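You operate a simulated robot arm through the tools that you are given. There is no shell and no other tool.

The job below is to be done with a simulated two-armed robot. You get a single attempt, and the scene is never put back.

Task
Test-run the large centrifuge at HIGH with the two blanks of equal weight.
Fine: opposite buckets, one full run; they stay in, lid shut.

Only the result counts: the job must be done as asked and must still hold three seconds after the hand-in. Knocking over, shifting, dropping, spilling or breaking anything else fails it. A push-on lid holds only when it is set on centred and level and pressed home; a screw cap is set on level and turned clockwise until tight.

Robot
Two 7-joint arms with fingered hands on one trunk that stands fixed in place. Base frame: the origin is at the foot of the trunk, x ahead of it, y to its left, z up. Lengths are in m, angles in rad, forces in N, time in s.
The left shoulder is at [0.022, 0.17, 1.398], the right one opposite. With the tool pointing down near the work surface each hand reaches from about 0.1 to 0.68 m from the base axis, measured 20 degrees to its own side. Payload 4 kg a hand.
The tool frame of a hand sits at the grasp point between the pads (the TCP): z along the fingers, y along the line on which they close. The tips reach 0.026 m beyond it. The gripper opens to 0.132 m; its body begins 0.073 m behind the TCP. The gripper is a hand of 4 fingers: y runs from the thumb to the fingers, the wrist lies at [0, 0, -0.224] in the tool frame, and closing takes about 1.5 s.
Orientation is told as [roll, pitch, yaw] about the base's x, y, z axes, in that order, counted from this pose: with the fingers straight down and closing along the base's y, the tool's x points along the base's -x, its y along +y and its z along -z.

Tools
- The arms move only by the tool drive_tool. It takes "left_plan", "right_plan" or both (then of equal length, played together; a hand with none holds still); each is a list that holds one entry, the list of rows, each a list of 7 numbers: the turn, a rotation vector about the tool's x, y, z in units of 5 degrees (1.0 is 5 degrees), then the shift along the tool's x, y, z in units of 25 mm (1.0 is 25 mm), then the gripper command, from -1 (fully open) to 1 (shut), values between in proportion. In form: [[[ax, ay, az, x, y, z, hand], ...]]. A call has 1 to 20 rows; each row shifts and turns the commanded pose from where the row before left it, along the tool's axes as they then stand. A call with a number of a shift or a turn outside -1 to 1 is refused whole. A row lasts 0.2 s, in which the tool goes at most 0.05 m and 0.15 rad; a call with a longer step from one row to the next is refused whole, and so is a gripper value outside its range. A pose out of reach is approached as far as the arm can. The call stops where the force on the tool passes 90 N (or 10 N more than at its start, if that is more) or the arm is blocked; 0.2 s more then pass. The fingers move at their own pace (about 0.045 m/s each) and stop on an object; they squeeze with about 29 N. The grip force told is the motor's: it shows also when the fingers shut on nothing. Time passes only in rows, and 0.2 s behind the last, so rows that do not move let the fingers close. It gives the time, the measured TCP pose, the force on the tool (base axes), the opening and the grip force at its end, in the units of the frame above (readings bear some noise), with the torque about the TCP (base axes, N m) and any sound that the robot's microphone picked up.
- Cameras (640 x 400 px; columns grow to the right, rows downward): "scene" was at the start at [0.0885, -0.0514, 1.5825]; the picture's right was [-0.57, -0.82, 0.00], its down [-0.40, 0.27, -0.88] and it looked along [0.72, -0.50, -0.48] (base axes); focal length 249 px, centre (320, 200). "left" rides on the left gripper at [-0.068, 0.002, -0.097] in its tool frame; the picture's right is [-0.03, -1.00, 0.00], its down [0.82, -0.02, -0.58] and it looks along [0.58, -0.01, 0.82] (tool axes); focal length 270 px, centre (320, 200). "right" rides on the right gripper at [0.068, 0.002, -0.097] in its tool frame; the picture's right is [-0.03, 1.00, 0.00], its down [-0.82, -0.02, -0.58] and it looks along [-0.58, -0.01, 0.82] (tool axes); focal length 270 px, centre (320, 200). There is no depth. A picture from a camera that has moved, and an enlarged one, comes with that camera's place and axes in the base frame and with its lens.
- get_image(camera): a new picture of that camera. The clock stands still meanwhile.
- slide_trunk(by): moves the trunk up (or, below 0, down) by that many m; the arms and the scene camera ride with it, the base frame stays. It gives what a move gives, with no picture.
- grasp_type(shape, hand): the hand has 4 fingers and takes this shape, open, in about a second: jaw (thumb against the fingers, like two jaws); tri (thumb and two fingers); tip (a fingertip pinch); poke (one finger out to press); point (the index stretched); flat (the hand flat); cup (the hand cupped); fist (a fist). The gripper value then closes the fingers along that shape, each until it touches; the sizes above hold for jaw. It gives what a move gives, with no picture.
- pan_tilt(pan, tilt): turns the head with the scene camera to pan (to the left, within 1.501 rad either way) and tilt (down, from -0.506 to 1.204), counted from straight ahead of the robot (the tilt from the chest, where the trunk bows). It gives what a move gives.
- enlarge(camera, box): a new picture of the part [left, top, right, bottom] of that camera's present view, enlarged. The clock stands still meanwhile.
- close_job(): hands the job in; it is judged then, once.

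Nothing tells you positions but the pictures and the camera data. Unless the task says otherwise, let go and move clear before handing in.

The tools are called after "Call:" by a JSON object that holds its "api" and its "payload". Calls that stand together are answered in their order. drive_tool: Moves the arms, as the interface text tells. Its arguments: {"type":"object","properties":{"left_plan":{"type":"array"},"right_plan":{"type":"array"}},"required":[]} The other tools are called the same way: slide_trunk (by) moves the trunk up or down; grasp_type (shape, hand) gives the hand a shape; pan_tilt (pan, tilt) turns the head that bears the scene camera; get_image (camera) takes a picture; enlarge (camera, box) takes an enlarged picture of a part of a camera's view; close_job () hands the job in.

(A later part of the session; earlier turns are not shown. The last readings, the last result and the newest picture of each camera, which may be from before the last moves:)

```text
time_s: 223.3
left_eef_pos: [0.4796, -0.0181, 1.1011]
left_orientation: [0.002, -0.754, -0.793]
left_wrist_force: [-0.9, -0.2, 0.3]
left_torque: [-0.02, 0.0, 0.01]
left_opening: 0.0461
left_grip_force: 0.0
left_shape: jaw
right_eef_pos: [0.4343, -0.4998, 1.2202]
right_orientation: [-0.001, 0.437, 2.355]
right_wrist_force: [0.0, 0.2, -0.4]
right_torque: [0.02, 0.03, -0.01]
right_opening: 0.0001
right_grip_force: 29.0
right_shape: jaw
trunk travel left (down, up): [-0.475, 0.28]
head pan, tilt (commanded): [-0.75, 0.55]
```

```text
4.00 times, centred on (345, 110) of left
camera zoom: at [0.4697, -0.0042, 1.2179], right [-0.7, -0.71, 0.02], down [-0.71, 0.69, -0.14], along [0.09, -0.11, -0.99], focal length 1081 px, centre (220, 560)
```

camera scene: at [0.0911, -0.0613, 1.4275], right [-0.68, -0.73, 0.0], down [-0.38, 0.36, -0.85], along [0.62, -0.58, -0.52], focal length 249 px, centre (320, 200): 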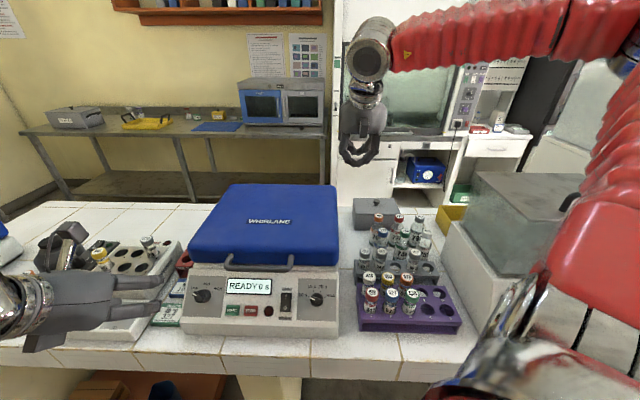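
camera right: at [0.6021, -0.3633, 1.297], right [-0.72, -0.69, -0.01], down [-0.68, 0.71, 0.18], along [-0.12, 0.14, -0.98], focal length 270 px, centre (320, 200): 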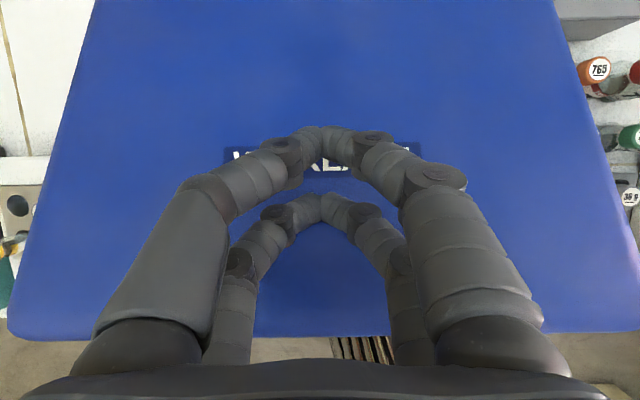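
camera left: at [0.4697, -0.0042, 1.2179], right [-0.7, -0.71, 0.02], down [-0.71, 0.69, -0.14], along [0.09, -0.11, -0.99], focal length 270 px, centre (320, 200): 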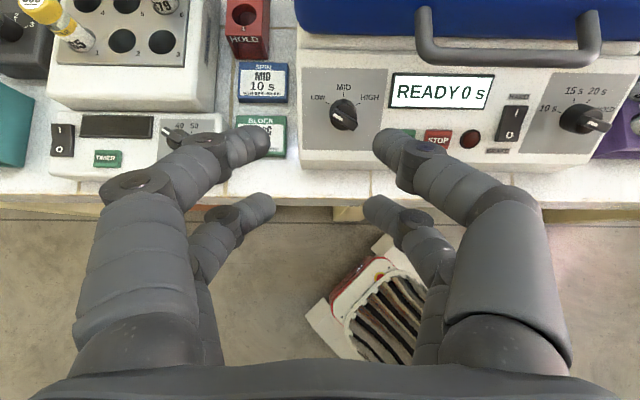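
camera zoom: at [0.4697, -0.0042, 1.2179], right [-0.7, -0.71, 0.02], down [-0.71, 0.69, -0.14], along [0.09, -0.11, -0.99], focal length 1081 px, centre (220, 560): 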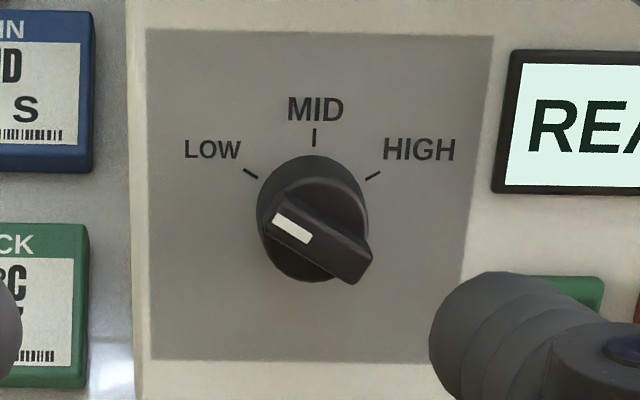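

Knob centre found: 2.8 cm along the hand's x, −2.6 cm along y, 21 cm ahead. I centre on it and go to ~11 cm, then turn the wrist −60° so the finger pairs line up with the knob's bar.

Call:
{"api": "drive_tool", "payload": {"left_plan": [[[0, 0, 0, 0.278, -0.256, 1, 0.3], [0, 0, 0, 0.278, -0.256, 1, 0.3], [0, 0, 0, 0.278, -0.256, 1, 0.3], [0, 0, 0, 0.278, -0.256, 1, 0.3], [0, 0, -1, 0, 0, 0, 0.3], [0, 0, -1, 0, 0, 0, 0.3], [0, 0, -1, 0, 0, 0, 0.3], [0, 0, -1, 0, 0, 0, 0.3], [0, 0, -1, 0, 0, 0, 0.3], [0, 0, -1, 0, 0, 0, 0.3], [0, 0, -1, 0, 0, 0, 0.3], [0, 0, -1, 0, 0, 0, 0.3], [0, 0, -1, 0, 0, 0, 0.3], [0, 0, -1, 0, 0, 0, 0.3], [0, 0, -1, 0, 0, 0, 0.3], [0, 0, -1, 0, 0, 0, 0.3], [0, 0, 0, 0, 0, 0, 0.3]]]}}

Call:
{"api": "get_image", "payload": {"camera": "left"}}

Call:
{"api": "get_image", "payload": {"camera": "scene"}}

```text
time_s: 226.9
left_eef_pos: [0.4952, -0.0712, 1.0089]
left_orientation: [-0.681, -0.348, 0.381]
left_wrist_force: [0.6, 0.3, -0.1]
left_torque: [0.01, -0.04, -0.01]
left_opening: 0.0463
left_grip_force: 0.1
left_shape: jaw
right_eef_pos: [0.4344, -0.4973, 1.2201]
right_orientation: [0.0, 0.436, 2.354]
right_wrist_force: [-0.7, -0.2, -0.9]
right_torque: [-0.02, 0.0, -0.02]
right_opening: 0.0
right_grip_force: 29.4
right_shape: jaw
trunk travel left (down, up): [-0.475, 0.28]
head pan, tilt (commanded): [-0.75, 0.55]
```

```text
taken
camera left: at [0.5072, 0.0029, 1.1017], right [0.11, -0.79, 0.6], down [-0.99, -0.02, 0.15], along [-0.11, -0.61, -0.78], focal length 270 px, centre (320, 200)
```

left: 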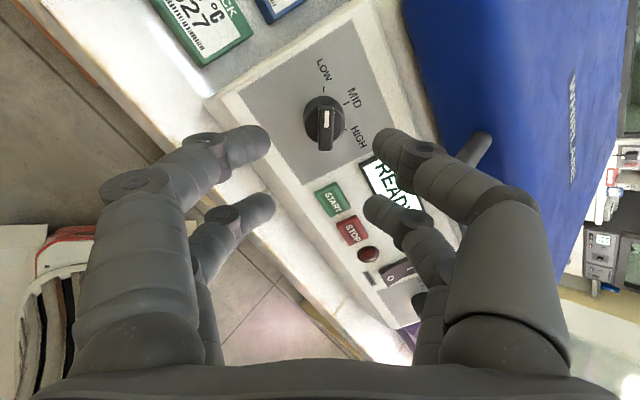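

```text
taken
camera scene: at [0.0908, -0.061, 1.4275], right [-0.68, -0.73, 0.0], down [-0.38, 0.36, -0.85], along [0.62, -0.58, -0.52], focal length 249 px, centre (320, 200)
```

scene: 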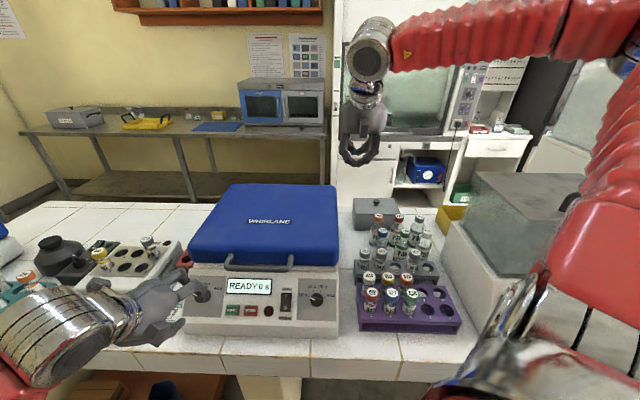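

The bar now lies along the hand's x-axis. I zoom in to verify centring.

Call:
{"api": "enlarge", "payload": {"camera": "left", "box": [270, 60, 390, 180]}}

```text
3.33 times, centred on (330, 120) of left
camera zoom: at [0.5072, 0.0029, 1.1017], right [0.11, -0.79, 0.6], down [-0.99, -0.02, 0.15], along [-0.11, -0.61, -0.78], focal length 901 px, centre (287, 467)
```

zoom: 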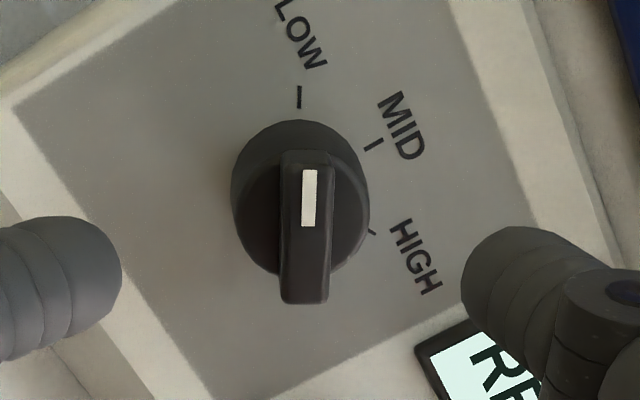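

Centring is within 3 mm; I correct and advance to the knob with the jaw at 46 mm.

Call:
{"api": "drive_tool", "payload": {"left_plan": [[[0, 0, 0, 0.03, -0.11, 0.8, 0.3], [0, 0, 0, 0, 0, 0.8, 0.3], [0, 0, 0, 0, 0, 0.8, 0.3], [0, 0, 0, 0, 0, 0.4, 0.3], [0, 0, 0, 0, 0, 0, 0.3]]]}}

Call:
{"api": "get_image", "payload": {"camera": "left"}}

Call:
{"api": "enlarge", "payload": {"camera": "scene", "box": [160, 250, 280, 350]}}

```text
time_s: 228.1
left_eef_pos: [0.5268, -0.1083, 0.9592]
left_orientation: [-0.682, -0.351, 0.38]
left_wrist_force: [0.6, -0.5, 0.6]
left_torque: [0.03, 0.03, -0.02]
left_opening: 0.046
left_grip_force: 0.0
left_shape: jaw
right_eef_pos: [0.4338, -0.4992, 1.2184]
right_orientation: [-0.001, 0.436, 2.354]
right_wrist_force: [0.1, 0.2, 0.5]
right_torque: [0.02, 0.04, 0.0]
right_opening: 0.0
right_grip_force: 29.0
right_shape: jaw
trunk travel left (down, up): [-0.475, 0.28]
head pan, tilt (commanded): [-0.75, 0.55]
```

```text
taken
camera left: at [0.5405, -0.0342, 1.0524], right [0.11, -0.79, 0.6], down [-0.99, -0.02, 0.15], along [-0.11, -0.61, -0.78], focal length 270 px, centre (320, 200)
```

left: 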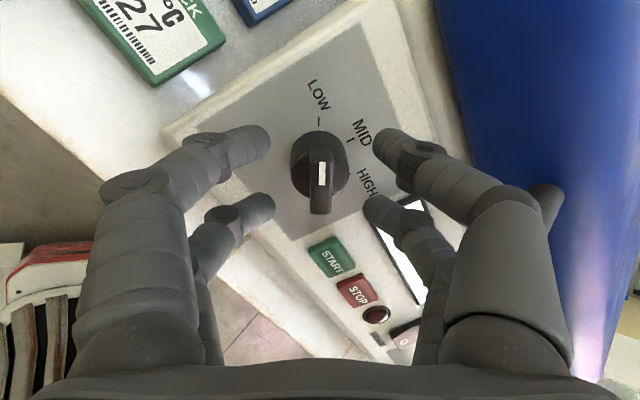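

```text
4.00 times, centred on (220, 300) of scene
camera zoom: at [0.0908, -0.061, 1.4275], right [-0.68, -0.73, 0.0], down [-0.38, 0.36, -0.85], along [0.62, -0.58, -0.52], focal length 998 px, centre (720, -200)
```

zoom: 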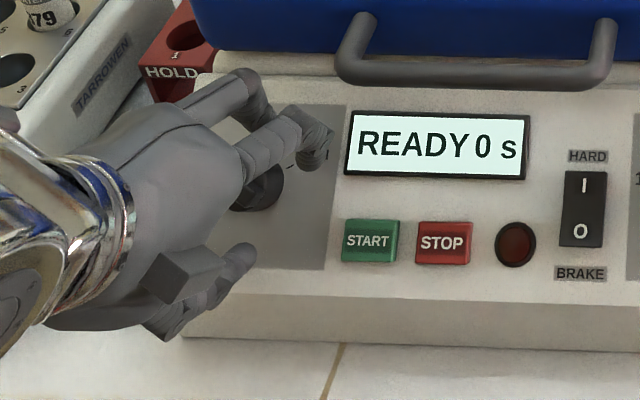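

Centred. One more centimetre, then close on the knob.

Call:
{"api": "drive_tool", "payload": {"left_plan": [[[0, 0, 0, 0, 0, 0.4, 0.3], [0, 0, 0, 0, 0, 0, 0.6], [0, 0, 0, 0, 0, 0, 1], [0, 0, 0, 0, 0, 0, 1], [0, 0, 0, 0, 0, 0, 1], [0, 0, 0, 0, 0, 0, 1], [0, 0, 0, 0, 0, 0, 1]]]}}

Call:
{"api": "get_image", "payload": {"camera": "left"}}

Call:
{"api": "enlarge", "payload": {"camera": "scene", "box": [160, 250, 280, 350]}}

```text
time_s: 229.7
left_eef_pos: [0.5337, -0.1103, 0.9527]
left_orientation: [-0.685, -0.351, 0.382]
left_wrist_force: [11.4, 4.9, 6.6]
left_torque: [0.2, -0.22, 0.25]
left_opening: 0.0027
left_grip_force: 28.1
left_shape: jaw
right_eef_pos: [0.4344, -0.4993, 1.2196]
right_orientation: [0.002, 0.437, 2.355]
right_wrist_force: [-0.4, -1.0, -0.9]
right_torque: [0.04, 0.0, 0.0]
right_opening: 0.0001
right_grip_force: 29.4
right_shape: jaw
trunk travel left (down, up): [-0.475, 0.28]
head pan, tilt (commanded): [-0.75, 0.55]
```

```text
taken
camera left: at [0.5467, -0.0365, 1.0457], right [0.11, -0.79, 0.6], down [-0.99, -0.02, 0.15], along [-0.11, -0.61, -0.78], focal length 270 px, centre (320, 200)
```

left: 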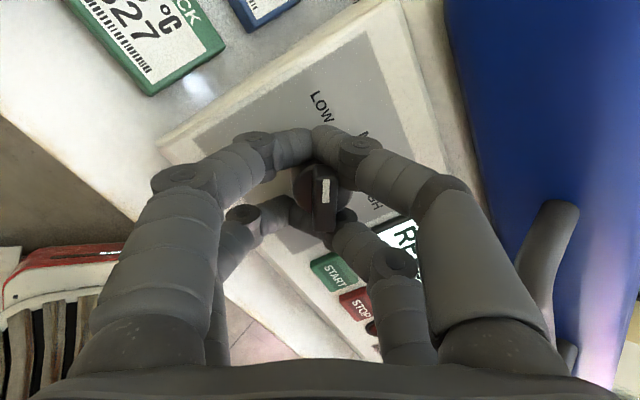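

```text
4.00 times, centred on (220, 300) of scene
camera zoom: at [0.0919, -0.0603, 1.4275], right [-0.68, -0.73, 0.0], down [-0.38, 0.36, -0.85], along [0.62, -0.58, -0.52], focal length 998 px, centre (720, -200)
```

zoom: 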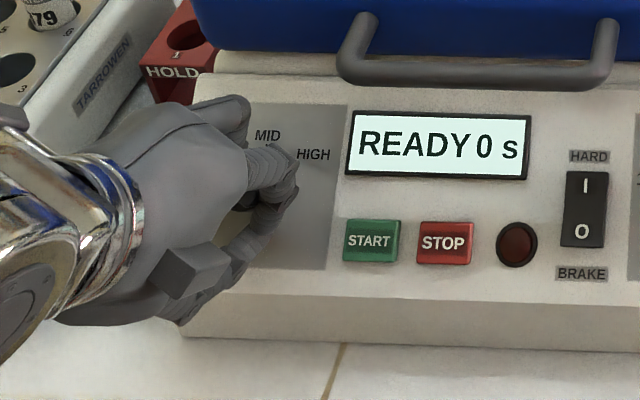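

Fingers closed; let me zoom to see what they hold.

Call:
{"api": "enlarge", "payload": {"camera": "left", "box": [240, 110, 400, 270]}}

```text
2.50 times, centred on (320, 190) of left
camera zoom: at [0.5467, -0.0365, 1.0457], right [0.11, -0.79, 0.6], down [-0.99, -0.02, 0.15], along [-0.11, -0.61, -0.78], focal length 676 px, centre (320, 225)
```

zoom: 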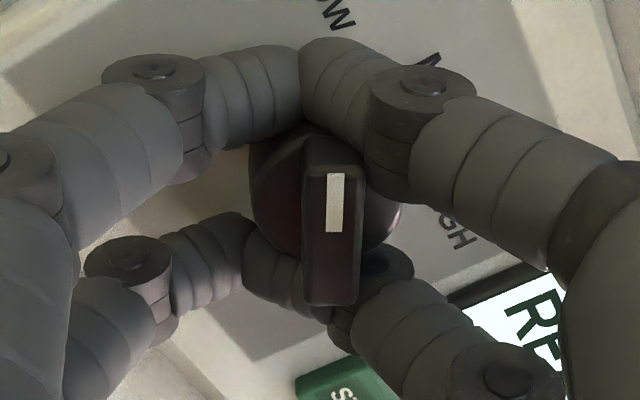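

The pairs closed just beyond the bar's ends, so no hold. I reopen, back off slightly, and shift so that one pair straddles the middle of the bar.

Call:
{"api": "drive_tool", "payload": {"left_plan": [[[0, 0, 0, 0, 0, 0, 0.45], [0, 0, 0, 0, 0, 0, 0.4], [0, 0, 0, 0, 0, 0, 0.4], [0, 0, 0, 0, 0, -0.6, 0.4], [0, 0, 0, 0.41, 0, 0, 0.4], [0, 0, 0, 0.41, 0, 0, 0.4], [0, 0, 0, 0, 0, 0, 0.4]]]}}

Call:
{"api": "enlarge", "payload": {"camera": "left", "box": [220, 80, 420, 250]}}

```text
time_s: 231.3
left_eef_pos: [0.5065, -0.1109, 0.9588]
left_orientation: [-0.683, -0.35, 0.376]
left_wrist_force: [0.0, -0.1, 0.2]
left_torque: [0.01, 0.0, -0.01]
left_opening: 0.0392
left_grip_force: 0.1
left_shape: jaw
right_eef_pos: [0.4335, -0.4986, 1.2198]
right_orientation: [0.001, 0.435, 2.355]
right_wrist_force: [-0.1, 0.2, 0.6]
right_torque: [-0.01, 0.01, 0.01]
right_opening: 0.0
right_grip_force: 29.1
right_shape: jaw
trunk travel left (down, up): [-0.475, 0.28]
head pan, tilt (commanded): [-0.75, 0.55]
```

```text
2.35 times, centred on (320, 165) of left
camera zoom: at [0.5202, -0.0379, 1.0501], right [0.11, -0.79, 0.6], down [-0.99, -0.02, 0.15], along [-0.11, -0.61, -0.78], focal length 636 px, centre (320, 282)
```

zoom: 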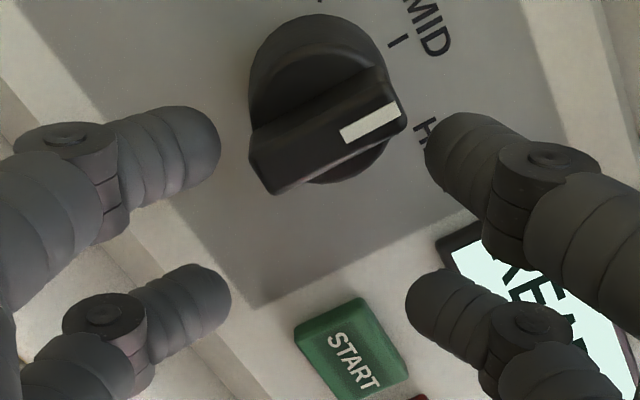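

The knob was dragged and now points at MID – it turns easily. I back out a little, swing the hand +60° around the knob axis so the pair straddles the bar again, and re-check.

Call:
{"api": "drive_tool", "payload": {"left_plan": [[[0, 0, 0, 0, 0, -0.8, 0.4], [0, 0, 0, 0, 0, -0.4, 0.4], [0, 0, 1, 0, 0.07, 0, 0.4], [0, 0, 1, 0, 0.07, 0, 0.4], [0, 0, 1, 0, 0.07, 0, 0.4], [0, 0, 1, 0, 0.07, 0, 0.4], [0, 0, 1, 0, 0.07, 0, 0.4], [0, 0, 1, 0, 0.07, 0, 0.4], [0, 0, 1, 0, 0.07, 0, 0.4], [0, 0, 1, 0, 0.07, 0, 0.4], [0, 0, 1, 0, 0.07, 0, 0.4], [0, 0, 1, 0, 0.07, 0, 0.4], [0, 0, 1, 0, 0.07, 0, 0.4], [0, 0, 1, 0, 0.07, 0, 0.4], [0, 0, 0, 0, 0, 0, 0.4]]]}}

Call:
{"api": "get_image", "payload": {"camera": "left"}}

Call:
{"api": "enlarge", "payload": {"camera": "left", "box": [250, 80, 390, 220]}}

Call:
{"api": "enlarge", "payload": {"camera": "scene", "box": [160, 250, 280, 350]}}

```text
time_s: 234.5
left_eef_pos: [0.5001, -0.0785, 0.9722]
left_orientation: [0.001, -0.753, -0.795]
left_wrist_force: [0.1, -0.7, 0.1]
left_torque: [0.03, -0.01, 0.01]
left_opening: 0.0394
left_grip_force: 0.2
left_shape: jaw
right_eef_pos: [0.4334, -0.4985, 1.2195]
right_orientation: [0.0, 0.437, 2.356]
right_wrist_force: [0.6, 0.6, 0.4]
right_torque: [-0.01, -0.02, 0.04]
right_opening: 0.0
right_grip_force: 29.2
right_shape: jaw
trunk travel left (down, up): [-0.475, 0.28]
head pan, tilt (commanded): [-0.75, 0.55]
```

```text
taken
camera left: at [0.4894, -0.0649, 1.0883], right [-0.7, -0.71, 0.02], down [-0.71, 0.69, -0.14], along [0.09, -0.11, -0.99], focal length 270 px, centre (320, 200)
```

left: 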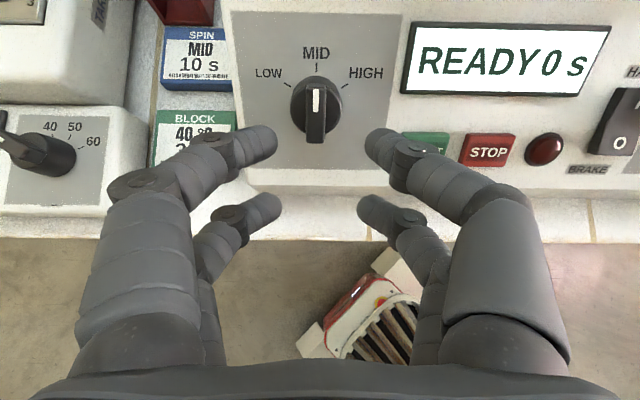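

```text
2.86 times, centred on (320, 150) of left
camera zoom: at [0.4894, -0.0649, 1.0883], right [-0.7, -0.71, 0.02], down [-0.71, 0.69, -0.14], along [0.09, -0.11, -0.99], focal length 772 px, centre (320, 343)
```

zoom: 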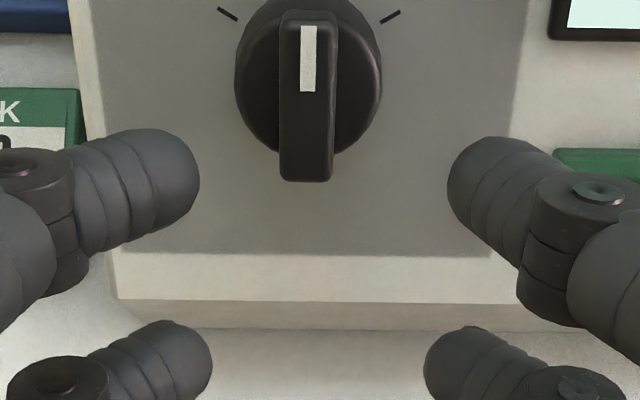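

```text
4.00 times, centred on (220, 300) of scene
camera zoom: at [0.0908, -0.061, 1.4275], right [-0.68, -0.73, 0.0], down [-0.38, 0.36, -0.85], along [0.62, -0.58, -0.52], focal length 998 px, centre (720, -200)
```

zoom: 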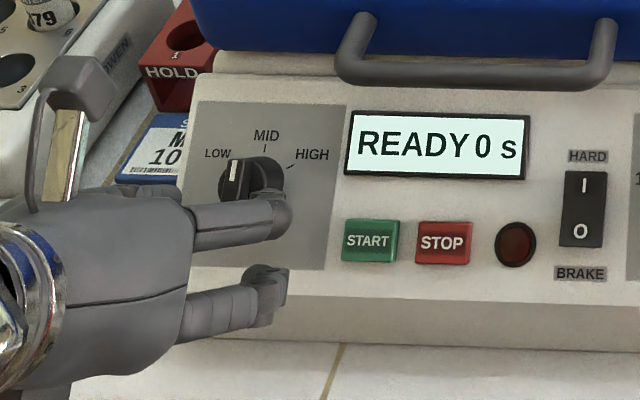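

The knob now sits exactly at MID. One finger pair is right over it; I shift 3 mm, advance so the tips flank the bar, and close.

Call:
{"api": "drive_tool", "payload": {"left_plan": [[[0, 0, 0, 0, 0.12, 0.5, 0.4], [0, 0, 0, 0, 0, 0.5, 0.4], [0, 0, 0, 0, 0, 0.3, 0.4], [0, 0, 0, 0, 0, 0, 0.4]]]}}

Call:
{"api": "enlarge", "payload": {"camera": "left", "box": [240, 80, 400, 240]}}

Call:
{"api": "enlarge", "payload": {"camera": "scene", "box": [180, 270, 260, 330]}}

```text
time_s: 235.5
left_eef_pos: [0.5175, -0.0939, 0.9475]
left_orientation: [0.0, -0.754, -0.791]
left_wrist_force: [-0.5, 1.0, 0.9]
left_torque: [0.02, 0.0, -0.01]
left_opening: 0.039
left_grip_force: 0.1
left_shape: jaw
right_eef_pos: [0.4334, -0.4983, 1.2191]
right_orientation: [0.001, 0.437, 2.355]
right_wrist_force: [0.4, 0.0, 0.2]
right_torque: [0.01, 0.04, 0.01]
right_opening: 0.0001
right_grip_force: 28.8
right_shape: jaw
trunk travel left (down, up): [-0.475, 0.28]
head pan, tilt (commanded): [-0.75, 0.55]
```

```text
2.50 times, centred on (320, 160) of left
camera zoom: at [0.5071, -0.0789, 1.0642], right [-0.7, -0.71, 0.02], down [-0.71, 0.69, -0.14], along [0.09, -0.11, -0.99], focal length 676 px, centre (320, 300)
```

zoom: 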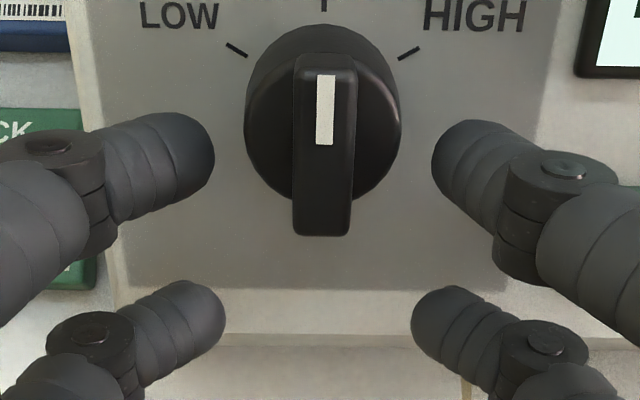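

```text
6.67 times, centred on (220, 300) of scene
camera zoom: at [0.0908, -0.061, 1.4275], right [-0.68, -0.73, 0.0], down [-0.38, 0.36, -0.85], along [0.62, -0.58, -0.52], focal length 1663 px, centre (987, -467)
```

zoom: 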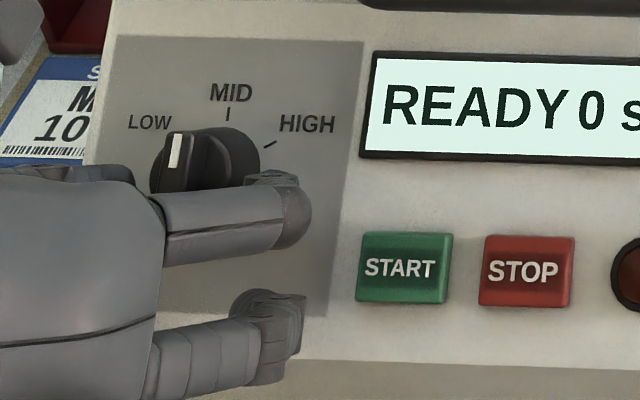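

The pair is centred on the bar. I go 5 mm deeper and close.

Call:
{"api": "drive_tool", "payload": {"left_plan": [[[0, 0, 0, 0, 0, 0.2, 0.4], [0, 0, 0, 0, 0, 0, 0.7], [0, 0, 0, 0, 0, 0, 1], [0, 0, 0, 0, 0, 0, 1], [0, 0, 0, 0, 0, 0, 1], [0, 0, 0, 0, 0, 0, 1]]]}}

Call:
{"api": "enlarge", "payload": {"camera": "left", "box": [240, 80, 400, 240]}}

```text
time_s: 236.9
left_eef_pos: [0.5191, -0.0964, 0.9432]
left_orientation: [0.001, -0.752, -0.791]
left_wrist_force: [-0.2, -0.2, -2.6]
left_torque: [0.03, 0.04, 0.0]
left_opening: 0.0087
left_grip_force: 28.5
left_shape: jaw
right_eef_pos: [0.4335, -0.4979, 1.2187]
right_orientation: [0.0, 0.436, 2.354]
right_wrist_force: [-0.5, 0.6, -0.4]
right_torque: [0.0, 0.01, -0.01]
right_opening: 0.0
right_grip_force: 28.9
right_shape: jaw
trunk travel left (down, up): [-0.475, 0.28]
head pan, tilt (commanded): [-0.75, 0.55]
```

```text
2.50 times, centred on (320, 160) of left
camera zoom: at [0.5093, -0.082, 1.0599], right [-0.7, -0.71, 0.02], down [-0.71, 0.69, -0.14], along [0.09, -0.11, -0.99], focal length 676 px, centre (320, 300)
```

zoom: 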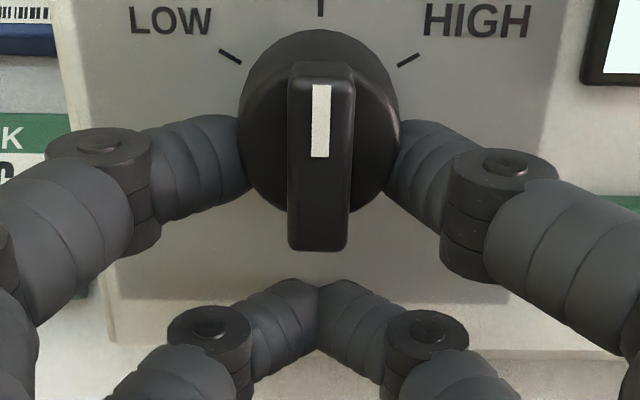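

The pair holds the knob body across its diameter. I rotate clockwise 60° around the knob axis.

Call:
{"api": "drive_tool", "payload": {"left_plan": [[[0, 0, 1, -0.003, 0.068, 0, 1], [0, 0, 1, -0.003, 0.068, 0, 1], [0, 0, 1, -0.003, 0.068, 0, 1], [0, 0, 1, -0.003, 0.068, 0, 1], [0, 0, 1, -0.003, 0.068, 0, 1], [0, 0, 1, -0.003, 0.068, 0, 1], [0, 0, 0, 0, 0, 0, 1]]]}}

Call:
{"api": "enlarge", "payload": {"camera": "left", "box": [240, 80, 400, 240]}}

Call:
{"api": "enlarge", "payload": {"camera": "scene", "box": [180, 270, 260, 330]}}

```text
time_s: 238.5
left_eef_pos: [0.5286, -0.0893, 0.9441]
left_orientation: [0.441, -0.633, -1.462]
left_wrist_force: [4.3, 3.2, -4.4]
left_torque: [0.04, 0.08, 0.08]
left_opening: 0.0089
left_grip_force: 29.1
left_shape: jaw
right_eef_pos: [0.4351, -0.4974, 1.2191]
right_orientation: [0.002, 0.436, 2.353]
right_wrist_force: [0.5, 0.3, 0.1]
right_torque: [0.03, 0.01, 0.01]
right_opening: 0.0003
right_grip_force: 29.4
right_shape: jaw
trunk travel left (down, up): [-0.475, 0.28]
head pan, tilt (commanded): [-0.75, 0.55]
```

```text
2.50 times, centred on (320, 160) of left
camera zoom: at [0.4896, -0.0953, 1.0559], right [-0.87, -0.37, -0.33], down [-0.37, 0.93, -0.07], along [0.33, 0.06, -0.94], focal length 676 px, centre (320, 300)
```

zoom: 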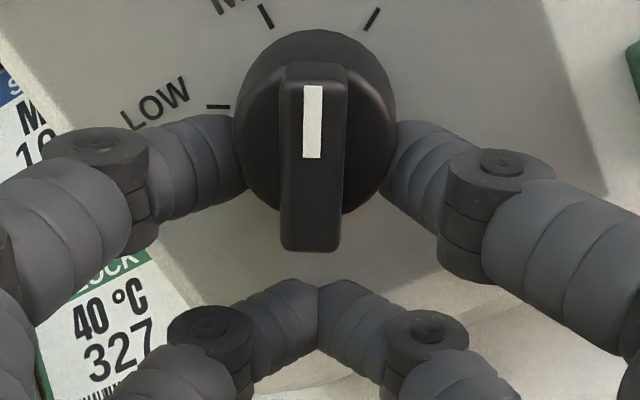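

```text
6.67 times, centred on (220, 300) of scene
camera zoom: at [0.0918, -0.0606, 1.4274], right [-0.68, -0.73, 0.0], down [-0.38, 0.36, -0.85], along [0.62, -0.58, -0.52], focal length 1663 px, centre (987, -467)
```

zoom: 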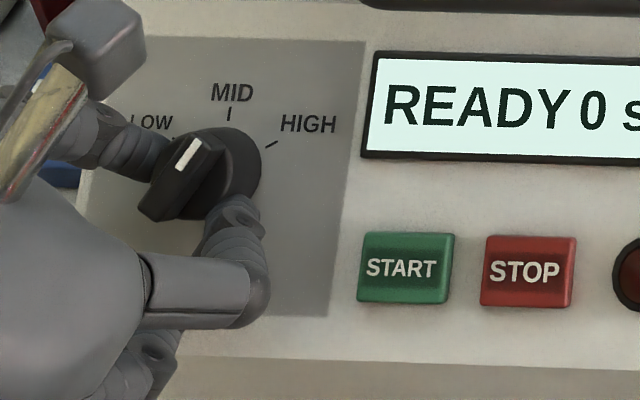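

The knob turns with the hand – it's halfway between MID and HIGH. Another 30°.

Call:
{"api": "drive_tool", "payload": {"left_plan": [[[0, 0, 1, -0.003, 0.068, 0, 1], [0, 0, 1, -0.003, 0.068, 0, 1], [0, 0, 1, -0.003, 0.068, 0, 1], [0, 0, 1, -0.003, 0.068, 0, 1], [0, 0, 1, -0.003, 0.068, 0, 1], [0, 0, 1, -0.003, 0.068, 0, 1], [0, 0, 0, 0, 0, 0, 1]]]}}

Call:
{"api": "enlarge", "payload": {"camera": "left", "box": [240, 80, 400, 240]}}

Call:
{"api": "enlarge", "payload": {"camera": "scene", "box": [180, 270, 260, 330]}}

```text
time_s: 240.1
left_eef_pos: [0.5377, -0.0874, 0.9497]
left_orientation: [0.682, -0.349, -1.966]
left_wrist_force: [11.0, 9.0, -0.6]
left_torque: [0.03, 0.07, 0.39]
left_opening: 0.0086
left_grip_force: 29.1
left_shape: jaw
right_eef_pos: [0.4359, -0.4975, 1.2197]
right_orientation: [0.002, 0.436, 2.354]
right_wrist_force: [0.2, -0.2, -0.4]
right_torque: [0.0, 0.01, 0.01]
right_opening: 0.0
right_grip_force: 29.0
right_shape: jaw
trunk travel left (down, up): [-0.475, 0.28]
head pan, tilt (commanded): [-0.75, 0.55]
```

```text
2.50 times, centred on (320, 160) of left
camera zoom: at [0.4683, -0.0987, 1.044], right [-0.81, 0.08, -0.58], down [0.0, 0.99, 0.13], along [0.59, 0.11, -0.8], focal length 676 px, centre (320, 300)
```

zoom: 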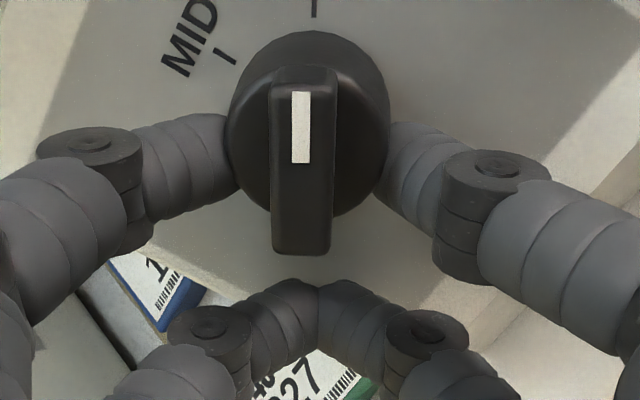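

```text
6.67 times, centred on (220, 300) of scene
camera zoom: at [0.0926, -0.0599, 1.4274], right [-0.68, -0.73, 0.0], down [-0.38, 0.36, -0.85], along [0.62, -0.58, -0.52], focal length 1663 px, centre (987, -467)
```

zoom: 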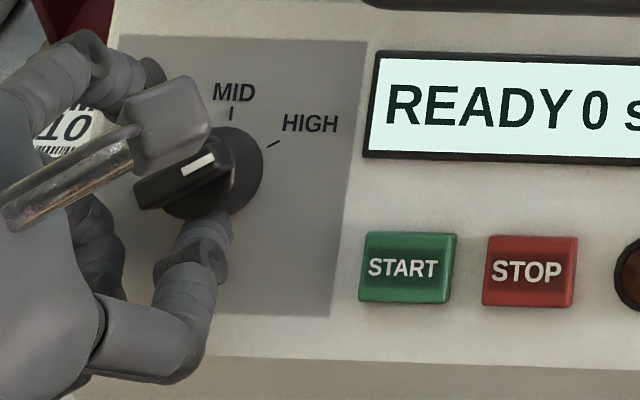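

The pointer lines up with HIGH. I relax the sideways load, then open the fingers gently and check that it stays.

Call:
{"api": "drive_tool", "payload": {"left_plan": [[[0, 0, 0, 0.06, 0.036, 0, 1], [0, 0, 0, 0, 0, 0, 1], [0, 0, 0, 0, 0, 0, 0.8], [0, 0, 0, 0, 0, 0, 0.6], [0, 0, 0, 0, 0, 0, 0.4], [0, 0, 0, 0, 0, 0, 0.4], [0, 0, 0, 0, 0, 0, 0.4]]]}}

Call:
{"api": "enlarge", "payload": {"camera": "left", "box": [240, 80, 400, 240]}}

Call:
{"api": "enlarge", "payload": {"camera": "scene", "box": [180, 270, 260, 330]}}

```text
time_s: 241.7
left_eef_pos: [0.5378, -0.0877, 0.9519]
left_orientation: [0.683, -0.349, -1.964]
left_wrist_force: [-0.3, 1.1, -0.7]
left_torque: [0.02, -0.04, 0.04]
left_opening: 0.0394
left_grip_force: 0.0
left_shape: jaw
right_eef_pos: [0.4331, -0.4978, 1.2191]
right_orientation: [0.001, 0.436, 2.355]
right_wrist_force: [-0.1, 0.3, -0.5]
right_torque: [0.03, 0.01, 0.01]
right_opening: 0.0
right_grip_force: 29.1
right_shape: jaw
trunk travel left (down, up): [-0.475, 0.28]
head pan, tilt (commanded): [-0.75, 0.55]
```

```text
2.50 times, centred on (320, 160) of left
camera zoom: at [0.4676, -0.0993, 1.0448], right [-0.81, 0.08, -0.58], down [0.0, 0.99, 0.13], along [0.59, 0.1, -0.8], focal length 676 px, centre (320, 300)
```

zoom: 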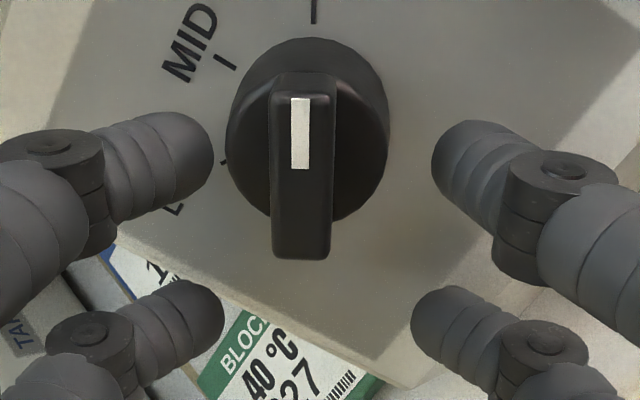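

```text
6.67 times, centred on (220, 300) of scene
camera zoom: at [0.0909, -0.0609, 1.4275], right [-0.68, -0.73, 0.0], down [-0.38, 0.36, -0.85], along [0.62, -0.58, -0.52], focal length 1663 px, centre (987, -467)
```

zoom: 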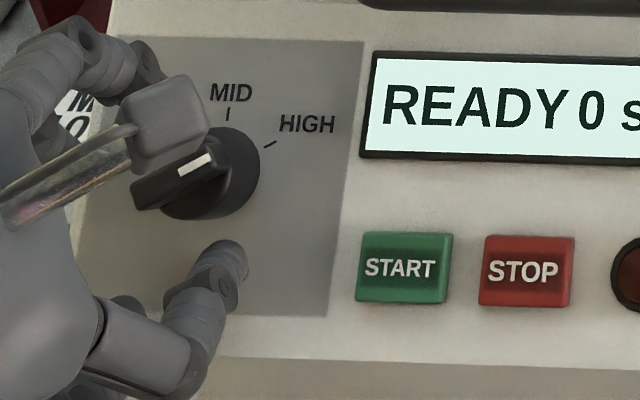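

Free of the knob; I withdraw straight back and verify the pointer.

Call:
{"api": "drive_tool", "payload": {"left_plan": [[[0, 0, 0, 0, 0, -0.5, 0.4], [0, 0, 0, 0, 0, -0.9, 0.4], [0, 0, 0, 0, 0, -0.9, 0.4], [0, 0, 0, 0, 0, -0.9, 0.4], [0, 0, 0, 0, 0, -0.9, 0.4], [0, 0, 0, 0, 0, 0, 0.4]]]}}

Call:
{"api": "enlarge", "payload": {"camera": "left", "box": [220, 20, 440, 200]}}

Call:
{"api": "enlarge", "payload": {"camera": "scene", "box": [180, 270, 260, 330]}}

Call:
{"api": "enlarge", "payload": {"camera": "scene", "box": [170, 170, 350, 350]}}

```text
time_s: 243.1
left_eef_pos: [0.4889, -0.0378, 1.026]
left_orientation: [0.683, -0.35, -1.966]
left_wrist_force: [0.1, -0.7, -0.1]
left_torque: [0.03, -0.01, -0.01]
left_opening: 0.0395
left_grip_force: 0.1
left_shape: jaw
right_eef_pos: [0.4339, -0.4985, 1.2197]
right_orientation: [-0.001, 0.436, 2.354]
right_wrist_force: [0.5, 0.9, 0.4]
right_torque: [0.0, 0.01, -0.01]
right_opening: 0.0001
right_grip_force: 29.0
right_shape: jaw
trunk travel left (down, up): [-0.475, 0.28]
head pan, tilt (commanded): [-0.75, 0.55]
```

```text
2.22 times, centred on (330, 110) of left
camera zoom: at [0.4187, -0.0478, 1.1197], right [-0.81, 0.08, -0.58], down [0.0, 0.99, 0.13], along [0.59, 0.1, -0.8], focal length 601 px, centre (298, 400)
```

zoom: 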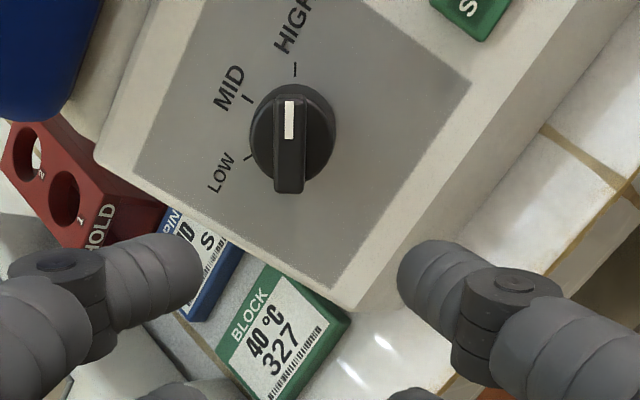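

```text
6.67 times, centred on (220, 300) of scene
camera zoom: at [0.0912, -0.0613, 1.4274], right [-0.68, -0.73, 0.0], down [-0.38, 0.36, -0.85], along [0.62, -0.58, -0.52], focal length 1663 px, centre (987, -467)
```

zoom: 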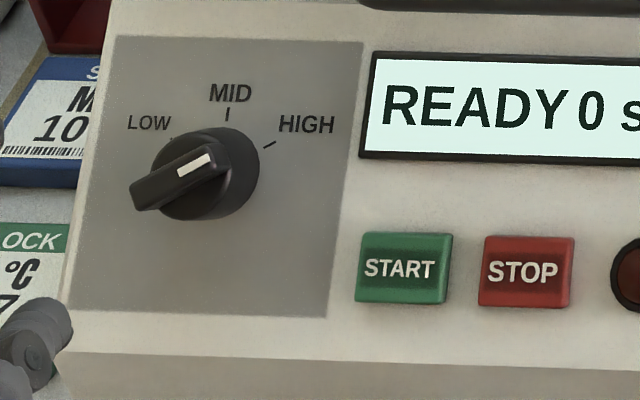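

```text
2.22 times, centred on (260, 260) of scene
camera zoom: at [0.0912, -0.0613, 1.4274], right [-0.68, -0.73, 0.0], down [-0.38, 0.36, -0.85], along [0.62, -0.58, -0.52], focal length 554 px, centre (453, 67)
```

zoom: 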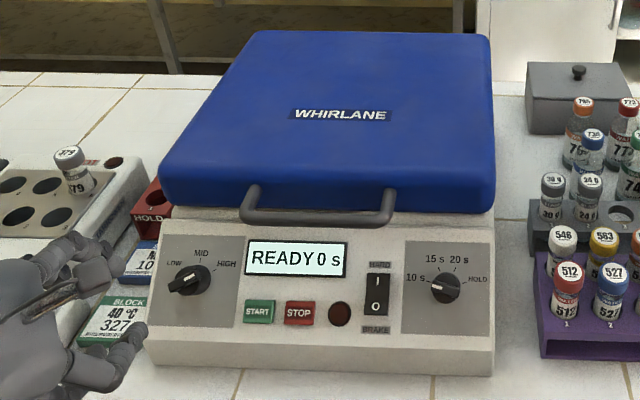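

Pointer is at HIGH and timer at 10 s. Next is START: I rotate the left wrist back, close the fingers, and line up one fingertip pair with the button.

Call:
{"api": "drive_tool", "payload": {"left_plan": [[[0, 0, -1, 0, 0, 0, 1], [0, 0, -1, 0, 0, 0, 1], [0, 0, -1, 0, 0, 0, 1], [0, 0, -1, 0, 0, 0, 1], [0, 0, -1, 0, 0, 0, 1], [0, 0, -1, 0, 0, 0, 1], [0, 0, -1, 0, 0, 0, 1], [0, 0, -1, 0, 0, 0, 1], [0, 0, -1, 0, 0, 0, 1], [0, 0, -1, 0, 0, 0, 1], [0, 0, -1, 0, 0, 0, 1], [0, 0, -1, 0, 0, 0, 1], [0, 0, 0, 0, -1, 0, 1], [0, 0, 0, 0, -1, 0, 1], [0, 0, 0, 0, -0.6, 0, 1], [0, 0, 0, 0, 0, 0, 1]]]}}

Call:
{"api": "get_image", "payload": {"camera": "left"}}

```text
time_s: 246.5
left_eef_pos: [0.4423, -0.0834, 1.0268]
left_orientation: [0.0, -0.753, -0.793]
left_wrist_force: [-0.6, 0.8, -0.2]
left_torque: [0.02, -0.01, -0.03]
left_opening: 0.0
left_grip_force: 29.2
left_shape: jaw
right_eef_pos: [0.434, -0.4993, 1.2195]
right_orientation: [0.001, 0.436, 2.354]
right_wrist_force: [-0.2, 0.1, -0.1]
right_torque: [-0.02, -0.01, 0.0]
right_opening: 0.0
right_grip_force: 29.0
right_shape: jaw
trunk travel left (down, up): [-0.475, 0.28]
head pan, tilt (commanded): [-0.75, 0.55]
```

```text
taken
camera left: at [0.4319, -0.0696, 1.1433], right [-0.7, -0.71, 0.02], down [-0.71, 0.69, -0.14], along [0.09, -0.11, -0.99], focal length 270 px, centre (320, 200)
```

left: 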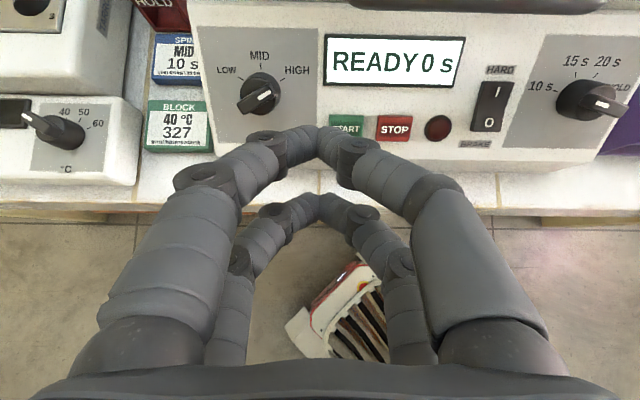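

START is about 2.3 cm to the side and 11 cm ahead of the near fingertip pair. I tilt 10° so that pair leads, line up and approach to ~3 cm.

Call:
{"api": "drive_tool", "payload": {"left_plan": [[[0, 1, 0, 0, 0, 0, 1], [0, 1, 0, 0, 0, 0, 1], [0, 0, 0, 0.25, -0.464, 0.8, 1], [0, 0, 0, 0.25, -0.464, 0.8, 1], [0, 0, 0, 0, 0, 0.8, 1], [0, 0, 0, 0, 0, 0.8, 1], [0, 0, 0, 0, 0, 0, 1]]]}}

Call:
{"api": "get_image", "payload": {"camera": "left"}}

Call:
{"api": "enlarge", "payload": {"camera": "scene", "box": [190, 260, 310, 350]}}

```text
time_s: 248.1
left_eef_pos: [0.4479, -0.1244, 0.9531]
left_orientation: [0.001, -0.58, -0.794]
left_wrist_force: [0.3, -0.3, 0.5]
left_torque: [0.01, 0.01, -0.02]
left_opening: 0.0
left_grip_force: 29.2
left_shape: jaw
right_eef_pos: [0.4338, -0.4983, 1.2196]
right_orientation: [0.001, 0.437, 2.356]
right_wrist_force: [-0.4, 1.1, 0.1]
right_torque: [0.04, 0.0, 0.0]
right_opening: 0.0001
right_grip_force: 29.1
right_shape: jaw
trunk travel left (down, up): [-0.475, 0.28]
head pan, tilt (commanded): [-0.75, 0.55]
```

```text
taken
camera left: at [0.4519, -0.1251, 1.0699], right [-0.7, -0.72, 0.01], down [-0.72, 0.7, 0.04], along [-0.04, 0.02, -1.0], focal length 270 px, centre (320, 200)
```

left: 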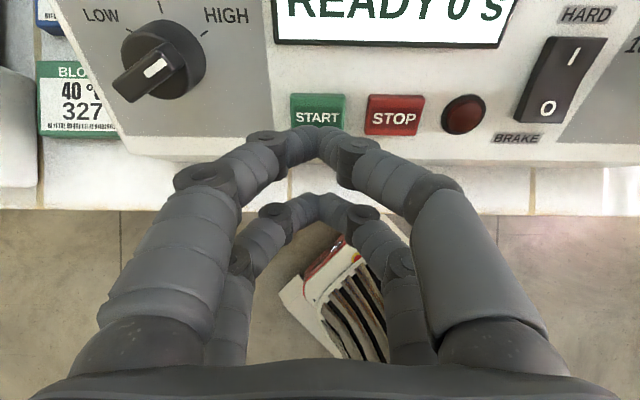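

```text
4.44 times, centred on (250, 305) of scene
camera zoom: at [0.0907, -0.0609, 1.4275], right [-0.68, -0.73, 0.0], down [-0.38, 0.36, -0.85], along [0.62, -0.58, -0.52], focal length 1108 px, centre (631, -267)
```

zoom: 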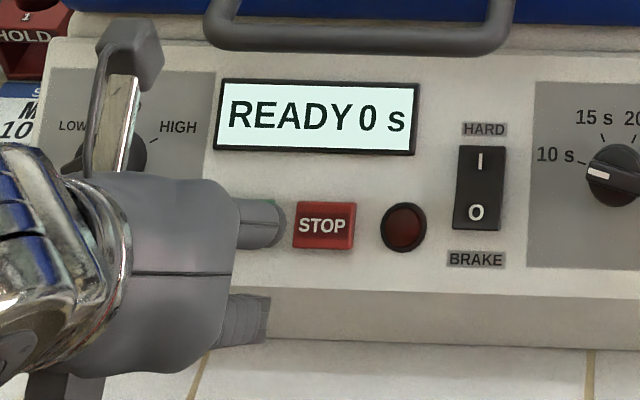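

The fingertip pair is directly above START. I advance until contact in small steps and watch force and display.

Call:
{"api": "drive_tool", "payload": {"left_plan": [[[0, 0, 0, 0, 0, 0.5, 1], [0, 0, 0, 0, 0, 0.4, 1], [0, 0, 0, 0, 0, 0, 1]]]}}

Call:
{"api": "enlarge", "payload": {"camera": "left", "box": [250, 60, 410, 180]}}

Call:
{"api": "enlarge", "payload": {"camera": "scene", "box": [190, 260, 310, 350]}}

```text
time_s: 248.9
left_eef_pos: [0.4577, -0.1314, 0.9336]
left_orientation: [0.002, -0.579, -0.791]
left_wrist_force: [-0.4, -0.8, 1.9]
left_torque: [-0.05, -0.03, 0.0]
left_opening: 0.0001
left_grip_force: 29.2
left_shape: jaw
right_eef_pos: [0.4335, -0.4974, 1.2201]
right_orientation: [0.002, 0.438, 2.354]
right_wrist_force: [-0.2, -0.1, 0.0]
right_torque: [0.0, 0.0, 0.0]
right_opening: 0.0
right_grip_force: 28.5
right_shape: jaw
trunk travel left (down, up): [-0.475, 0.28]
head pan, tilt (commanded): [-0.75, 0.55]
heard: click
```

```text
3.33 times, centred on (330, 120) of left
camera zoom: at [0.4608, -0.1331, 1.0507], right [-0.7, -0.72, 0.01], down [-0.72, 0.7, 0.04], along [-0.04, 0.02, -1.0], focal length 901 px, centre (287, 467)
```

zoom: 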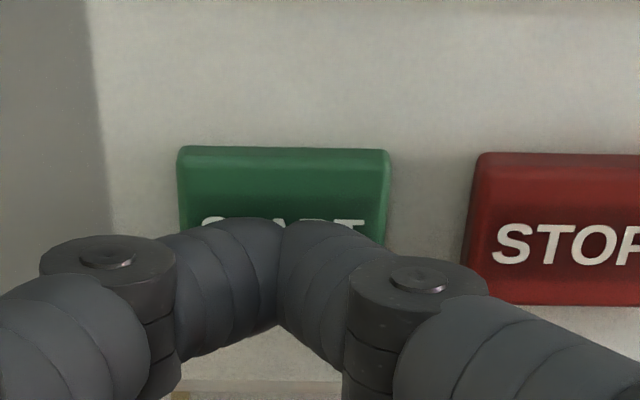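

```text
4.44 times, centred on (250, 305) of scene
camera zoom: at [0.0907, -0.0609, 1.4275], right [-0.68, -0.73, 0.0], down [-0.38, 0.36, -0.85], along [0.62, -0.58, -0.52], focal length 1108 px, centre (631, -267)
```

zoom: 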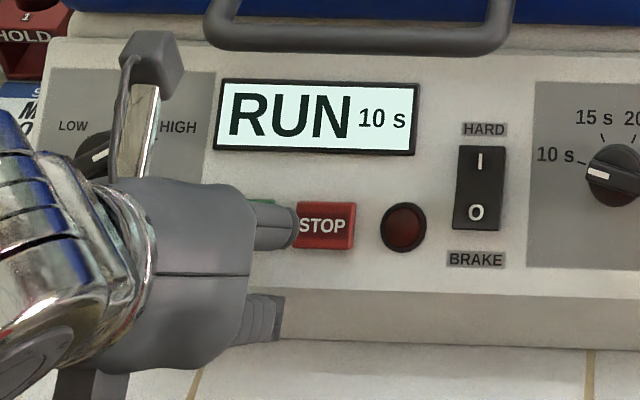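

A click, and the display shows RUN 10 s. I back the fingers straight off and wait for the run to finish.

Call:
{"api": "drive_tool", "payload": {"left_plan": [[[0, 0, 0, 0, 0, -0.4, 1], [0, 0, 0, 0, 0, -0.8, 1], [0, 0, 0, 0, 0, -0.9, 1], [0, 0, 0, 0, 0, -0.9, 1], [0, 0, 0, 0, 0, -0.9, 1], [0, 0, 0, 0, 0, -0.9, 1], [0, 0, 0, 0, 0, -0.9, 1], [0, 0, 0, 0, 0, 0, 1]]]}}

Call:
{"api": "enlarge", "payload": {"camera": "scene", "box": [170, 170, 350, 350]}}

```text
time_s: 250.7
left_eef_pos: [0.4017, -0.077, 1.0538]
left_orientation: [-0.001, -0.58, -0.793]
left_wrist_force: [0.3, -0.3, -0.1]
left_torque: [-0.01, -0.02, 0.01]
left_opening: 0.0
left_grip_force: 29.0
left_shape: jaw
right_eef_pos: [0.4342, -0.4982, 1.2198]
right_orientation: [-0.001, 0.436, 2.355]
right_wrist_force: [-0.6, 0.4, -0.5]
right_torque: [-0.01, 0.0, -0.04]
right_opening: 0.0001
right_grip_force: 29.1
right_shape: jaw
trunk travel left (down, up): [-0.475, 0.28]
head pan, tilt (commanded): [-0.75, 0.55]
```

```text
2.22 times, centred on (260, 260) of scene
camera zoom: at [0.091, -0.0611, 1.4275], right [-0.68, -0.73, 0.0], down [-0.38, 0.36, -0.85], along [0.62, -0.58, -0.52], focal length 554 px, centre (453, 67)
```

zoom: 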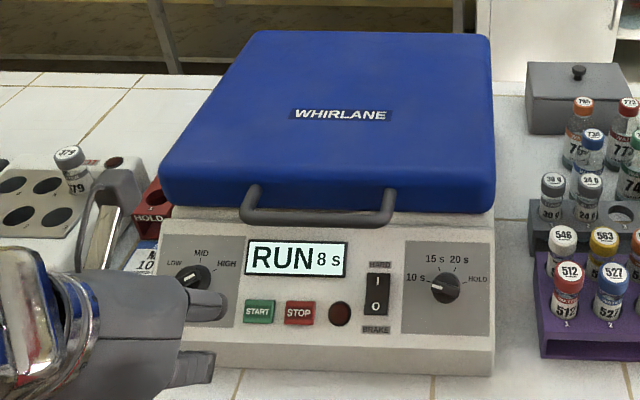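

Running, 8 s left. I retreat the left arm further and let time pass.

Call:
{"api": "drive_tool", "payload": {"left_plan": [[[0, 0, 0, 0, 0, -0.9, 1], [0, 0, 0, 0, 0, -0.9, 1], [0, 0, 0, 0, 0, -0.9, 1], [0, 0, 0, 0, 0, -0.9, 1], [0, 0, 0, 0, 0, 0, 1], [0, 0, 0, 0, 0, 0, 1], [0, 0, 0, 0, 0, 0, 1], [0, 0, 0, 0, 0, 0, 1], [0, 0, 0, 0, 0, 0, 1], [0, 0, 0, 0, 0, 0, 1], [0, 0, 0, 0, 0, 0, 1], [0, 0, 0, 0, 0, 0, 1], [0, 0, 0, 0, 0, 0, 1], [0, 0, 0, 0, 0, 0, 1], [0, 0, 0, 0, 0, 0, 1], [0, 0, 0, 0, 0, 0, 1], [0, 0, 0, 0, 0, 0, 1], [0, 0, 0, 0, 0, 0, 1], [0, 0, 0, 0, 0, 0, 1], [0, 0, 0, 0, 0, 0, 1]]]}}

Call:
{"api": "enlarge", "payload": {"camera": "scene", "box": [170, 170, 350, 350]}}

```text
time_s: 254.9
left_eef_pos: [0.369, -0.041, 1.1273]
left_orientation: [0.001, -0.579, -0.793]
left_wrist_force: [-0.5, -0.1, -1.0]
left_torque: [0.04, 0.0, -0.01]
left_opening: 0.0
left_grip_force: 28.5
left_shape: jaw
right_eef_pos: [0.4337, -0.4983, 1.2198]
right_orientation: [0.0, 0.437, 2.356]
right_wrist_force: [-0.6, 0.4, 0.7]
right_torque: [0.01, 0.01, -0.01]
right_opening: 0.0
right_grip_force: 29.0
right_shape: jaw
trunk travel left (down, up): [-0.475, 0.28]
head pan, tilt (commanded): [-0.75, 0.55]
```

```text
2.22 times, centred on (260, 260) of scene
camera zoom: at [0.0908, -0.061, 1.4275], right [-0.68, -0.73, 0.0], down [-0.38, 0.36, -0.85], along [0.62, -0.58, -0.52], focal length 554 px, centre (453, 67)
```

zoom: 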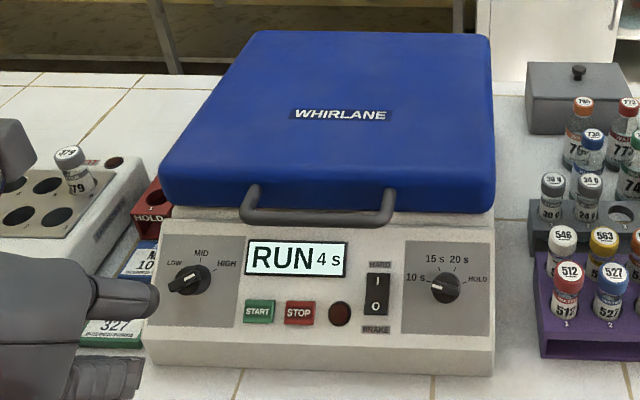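

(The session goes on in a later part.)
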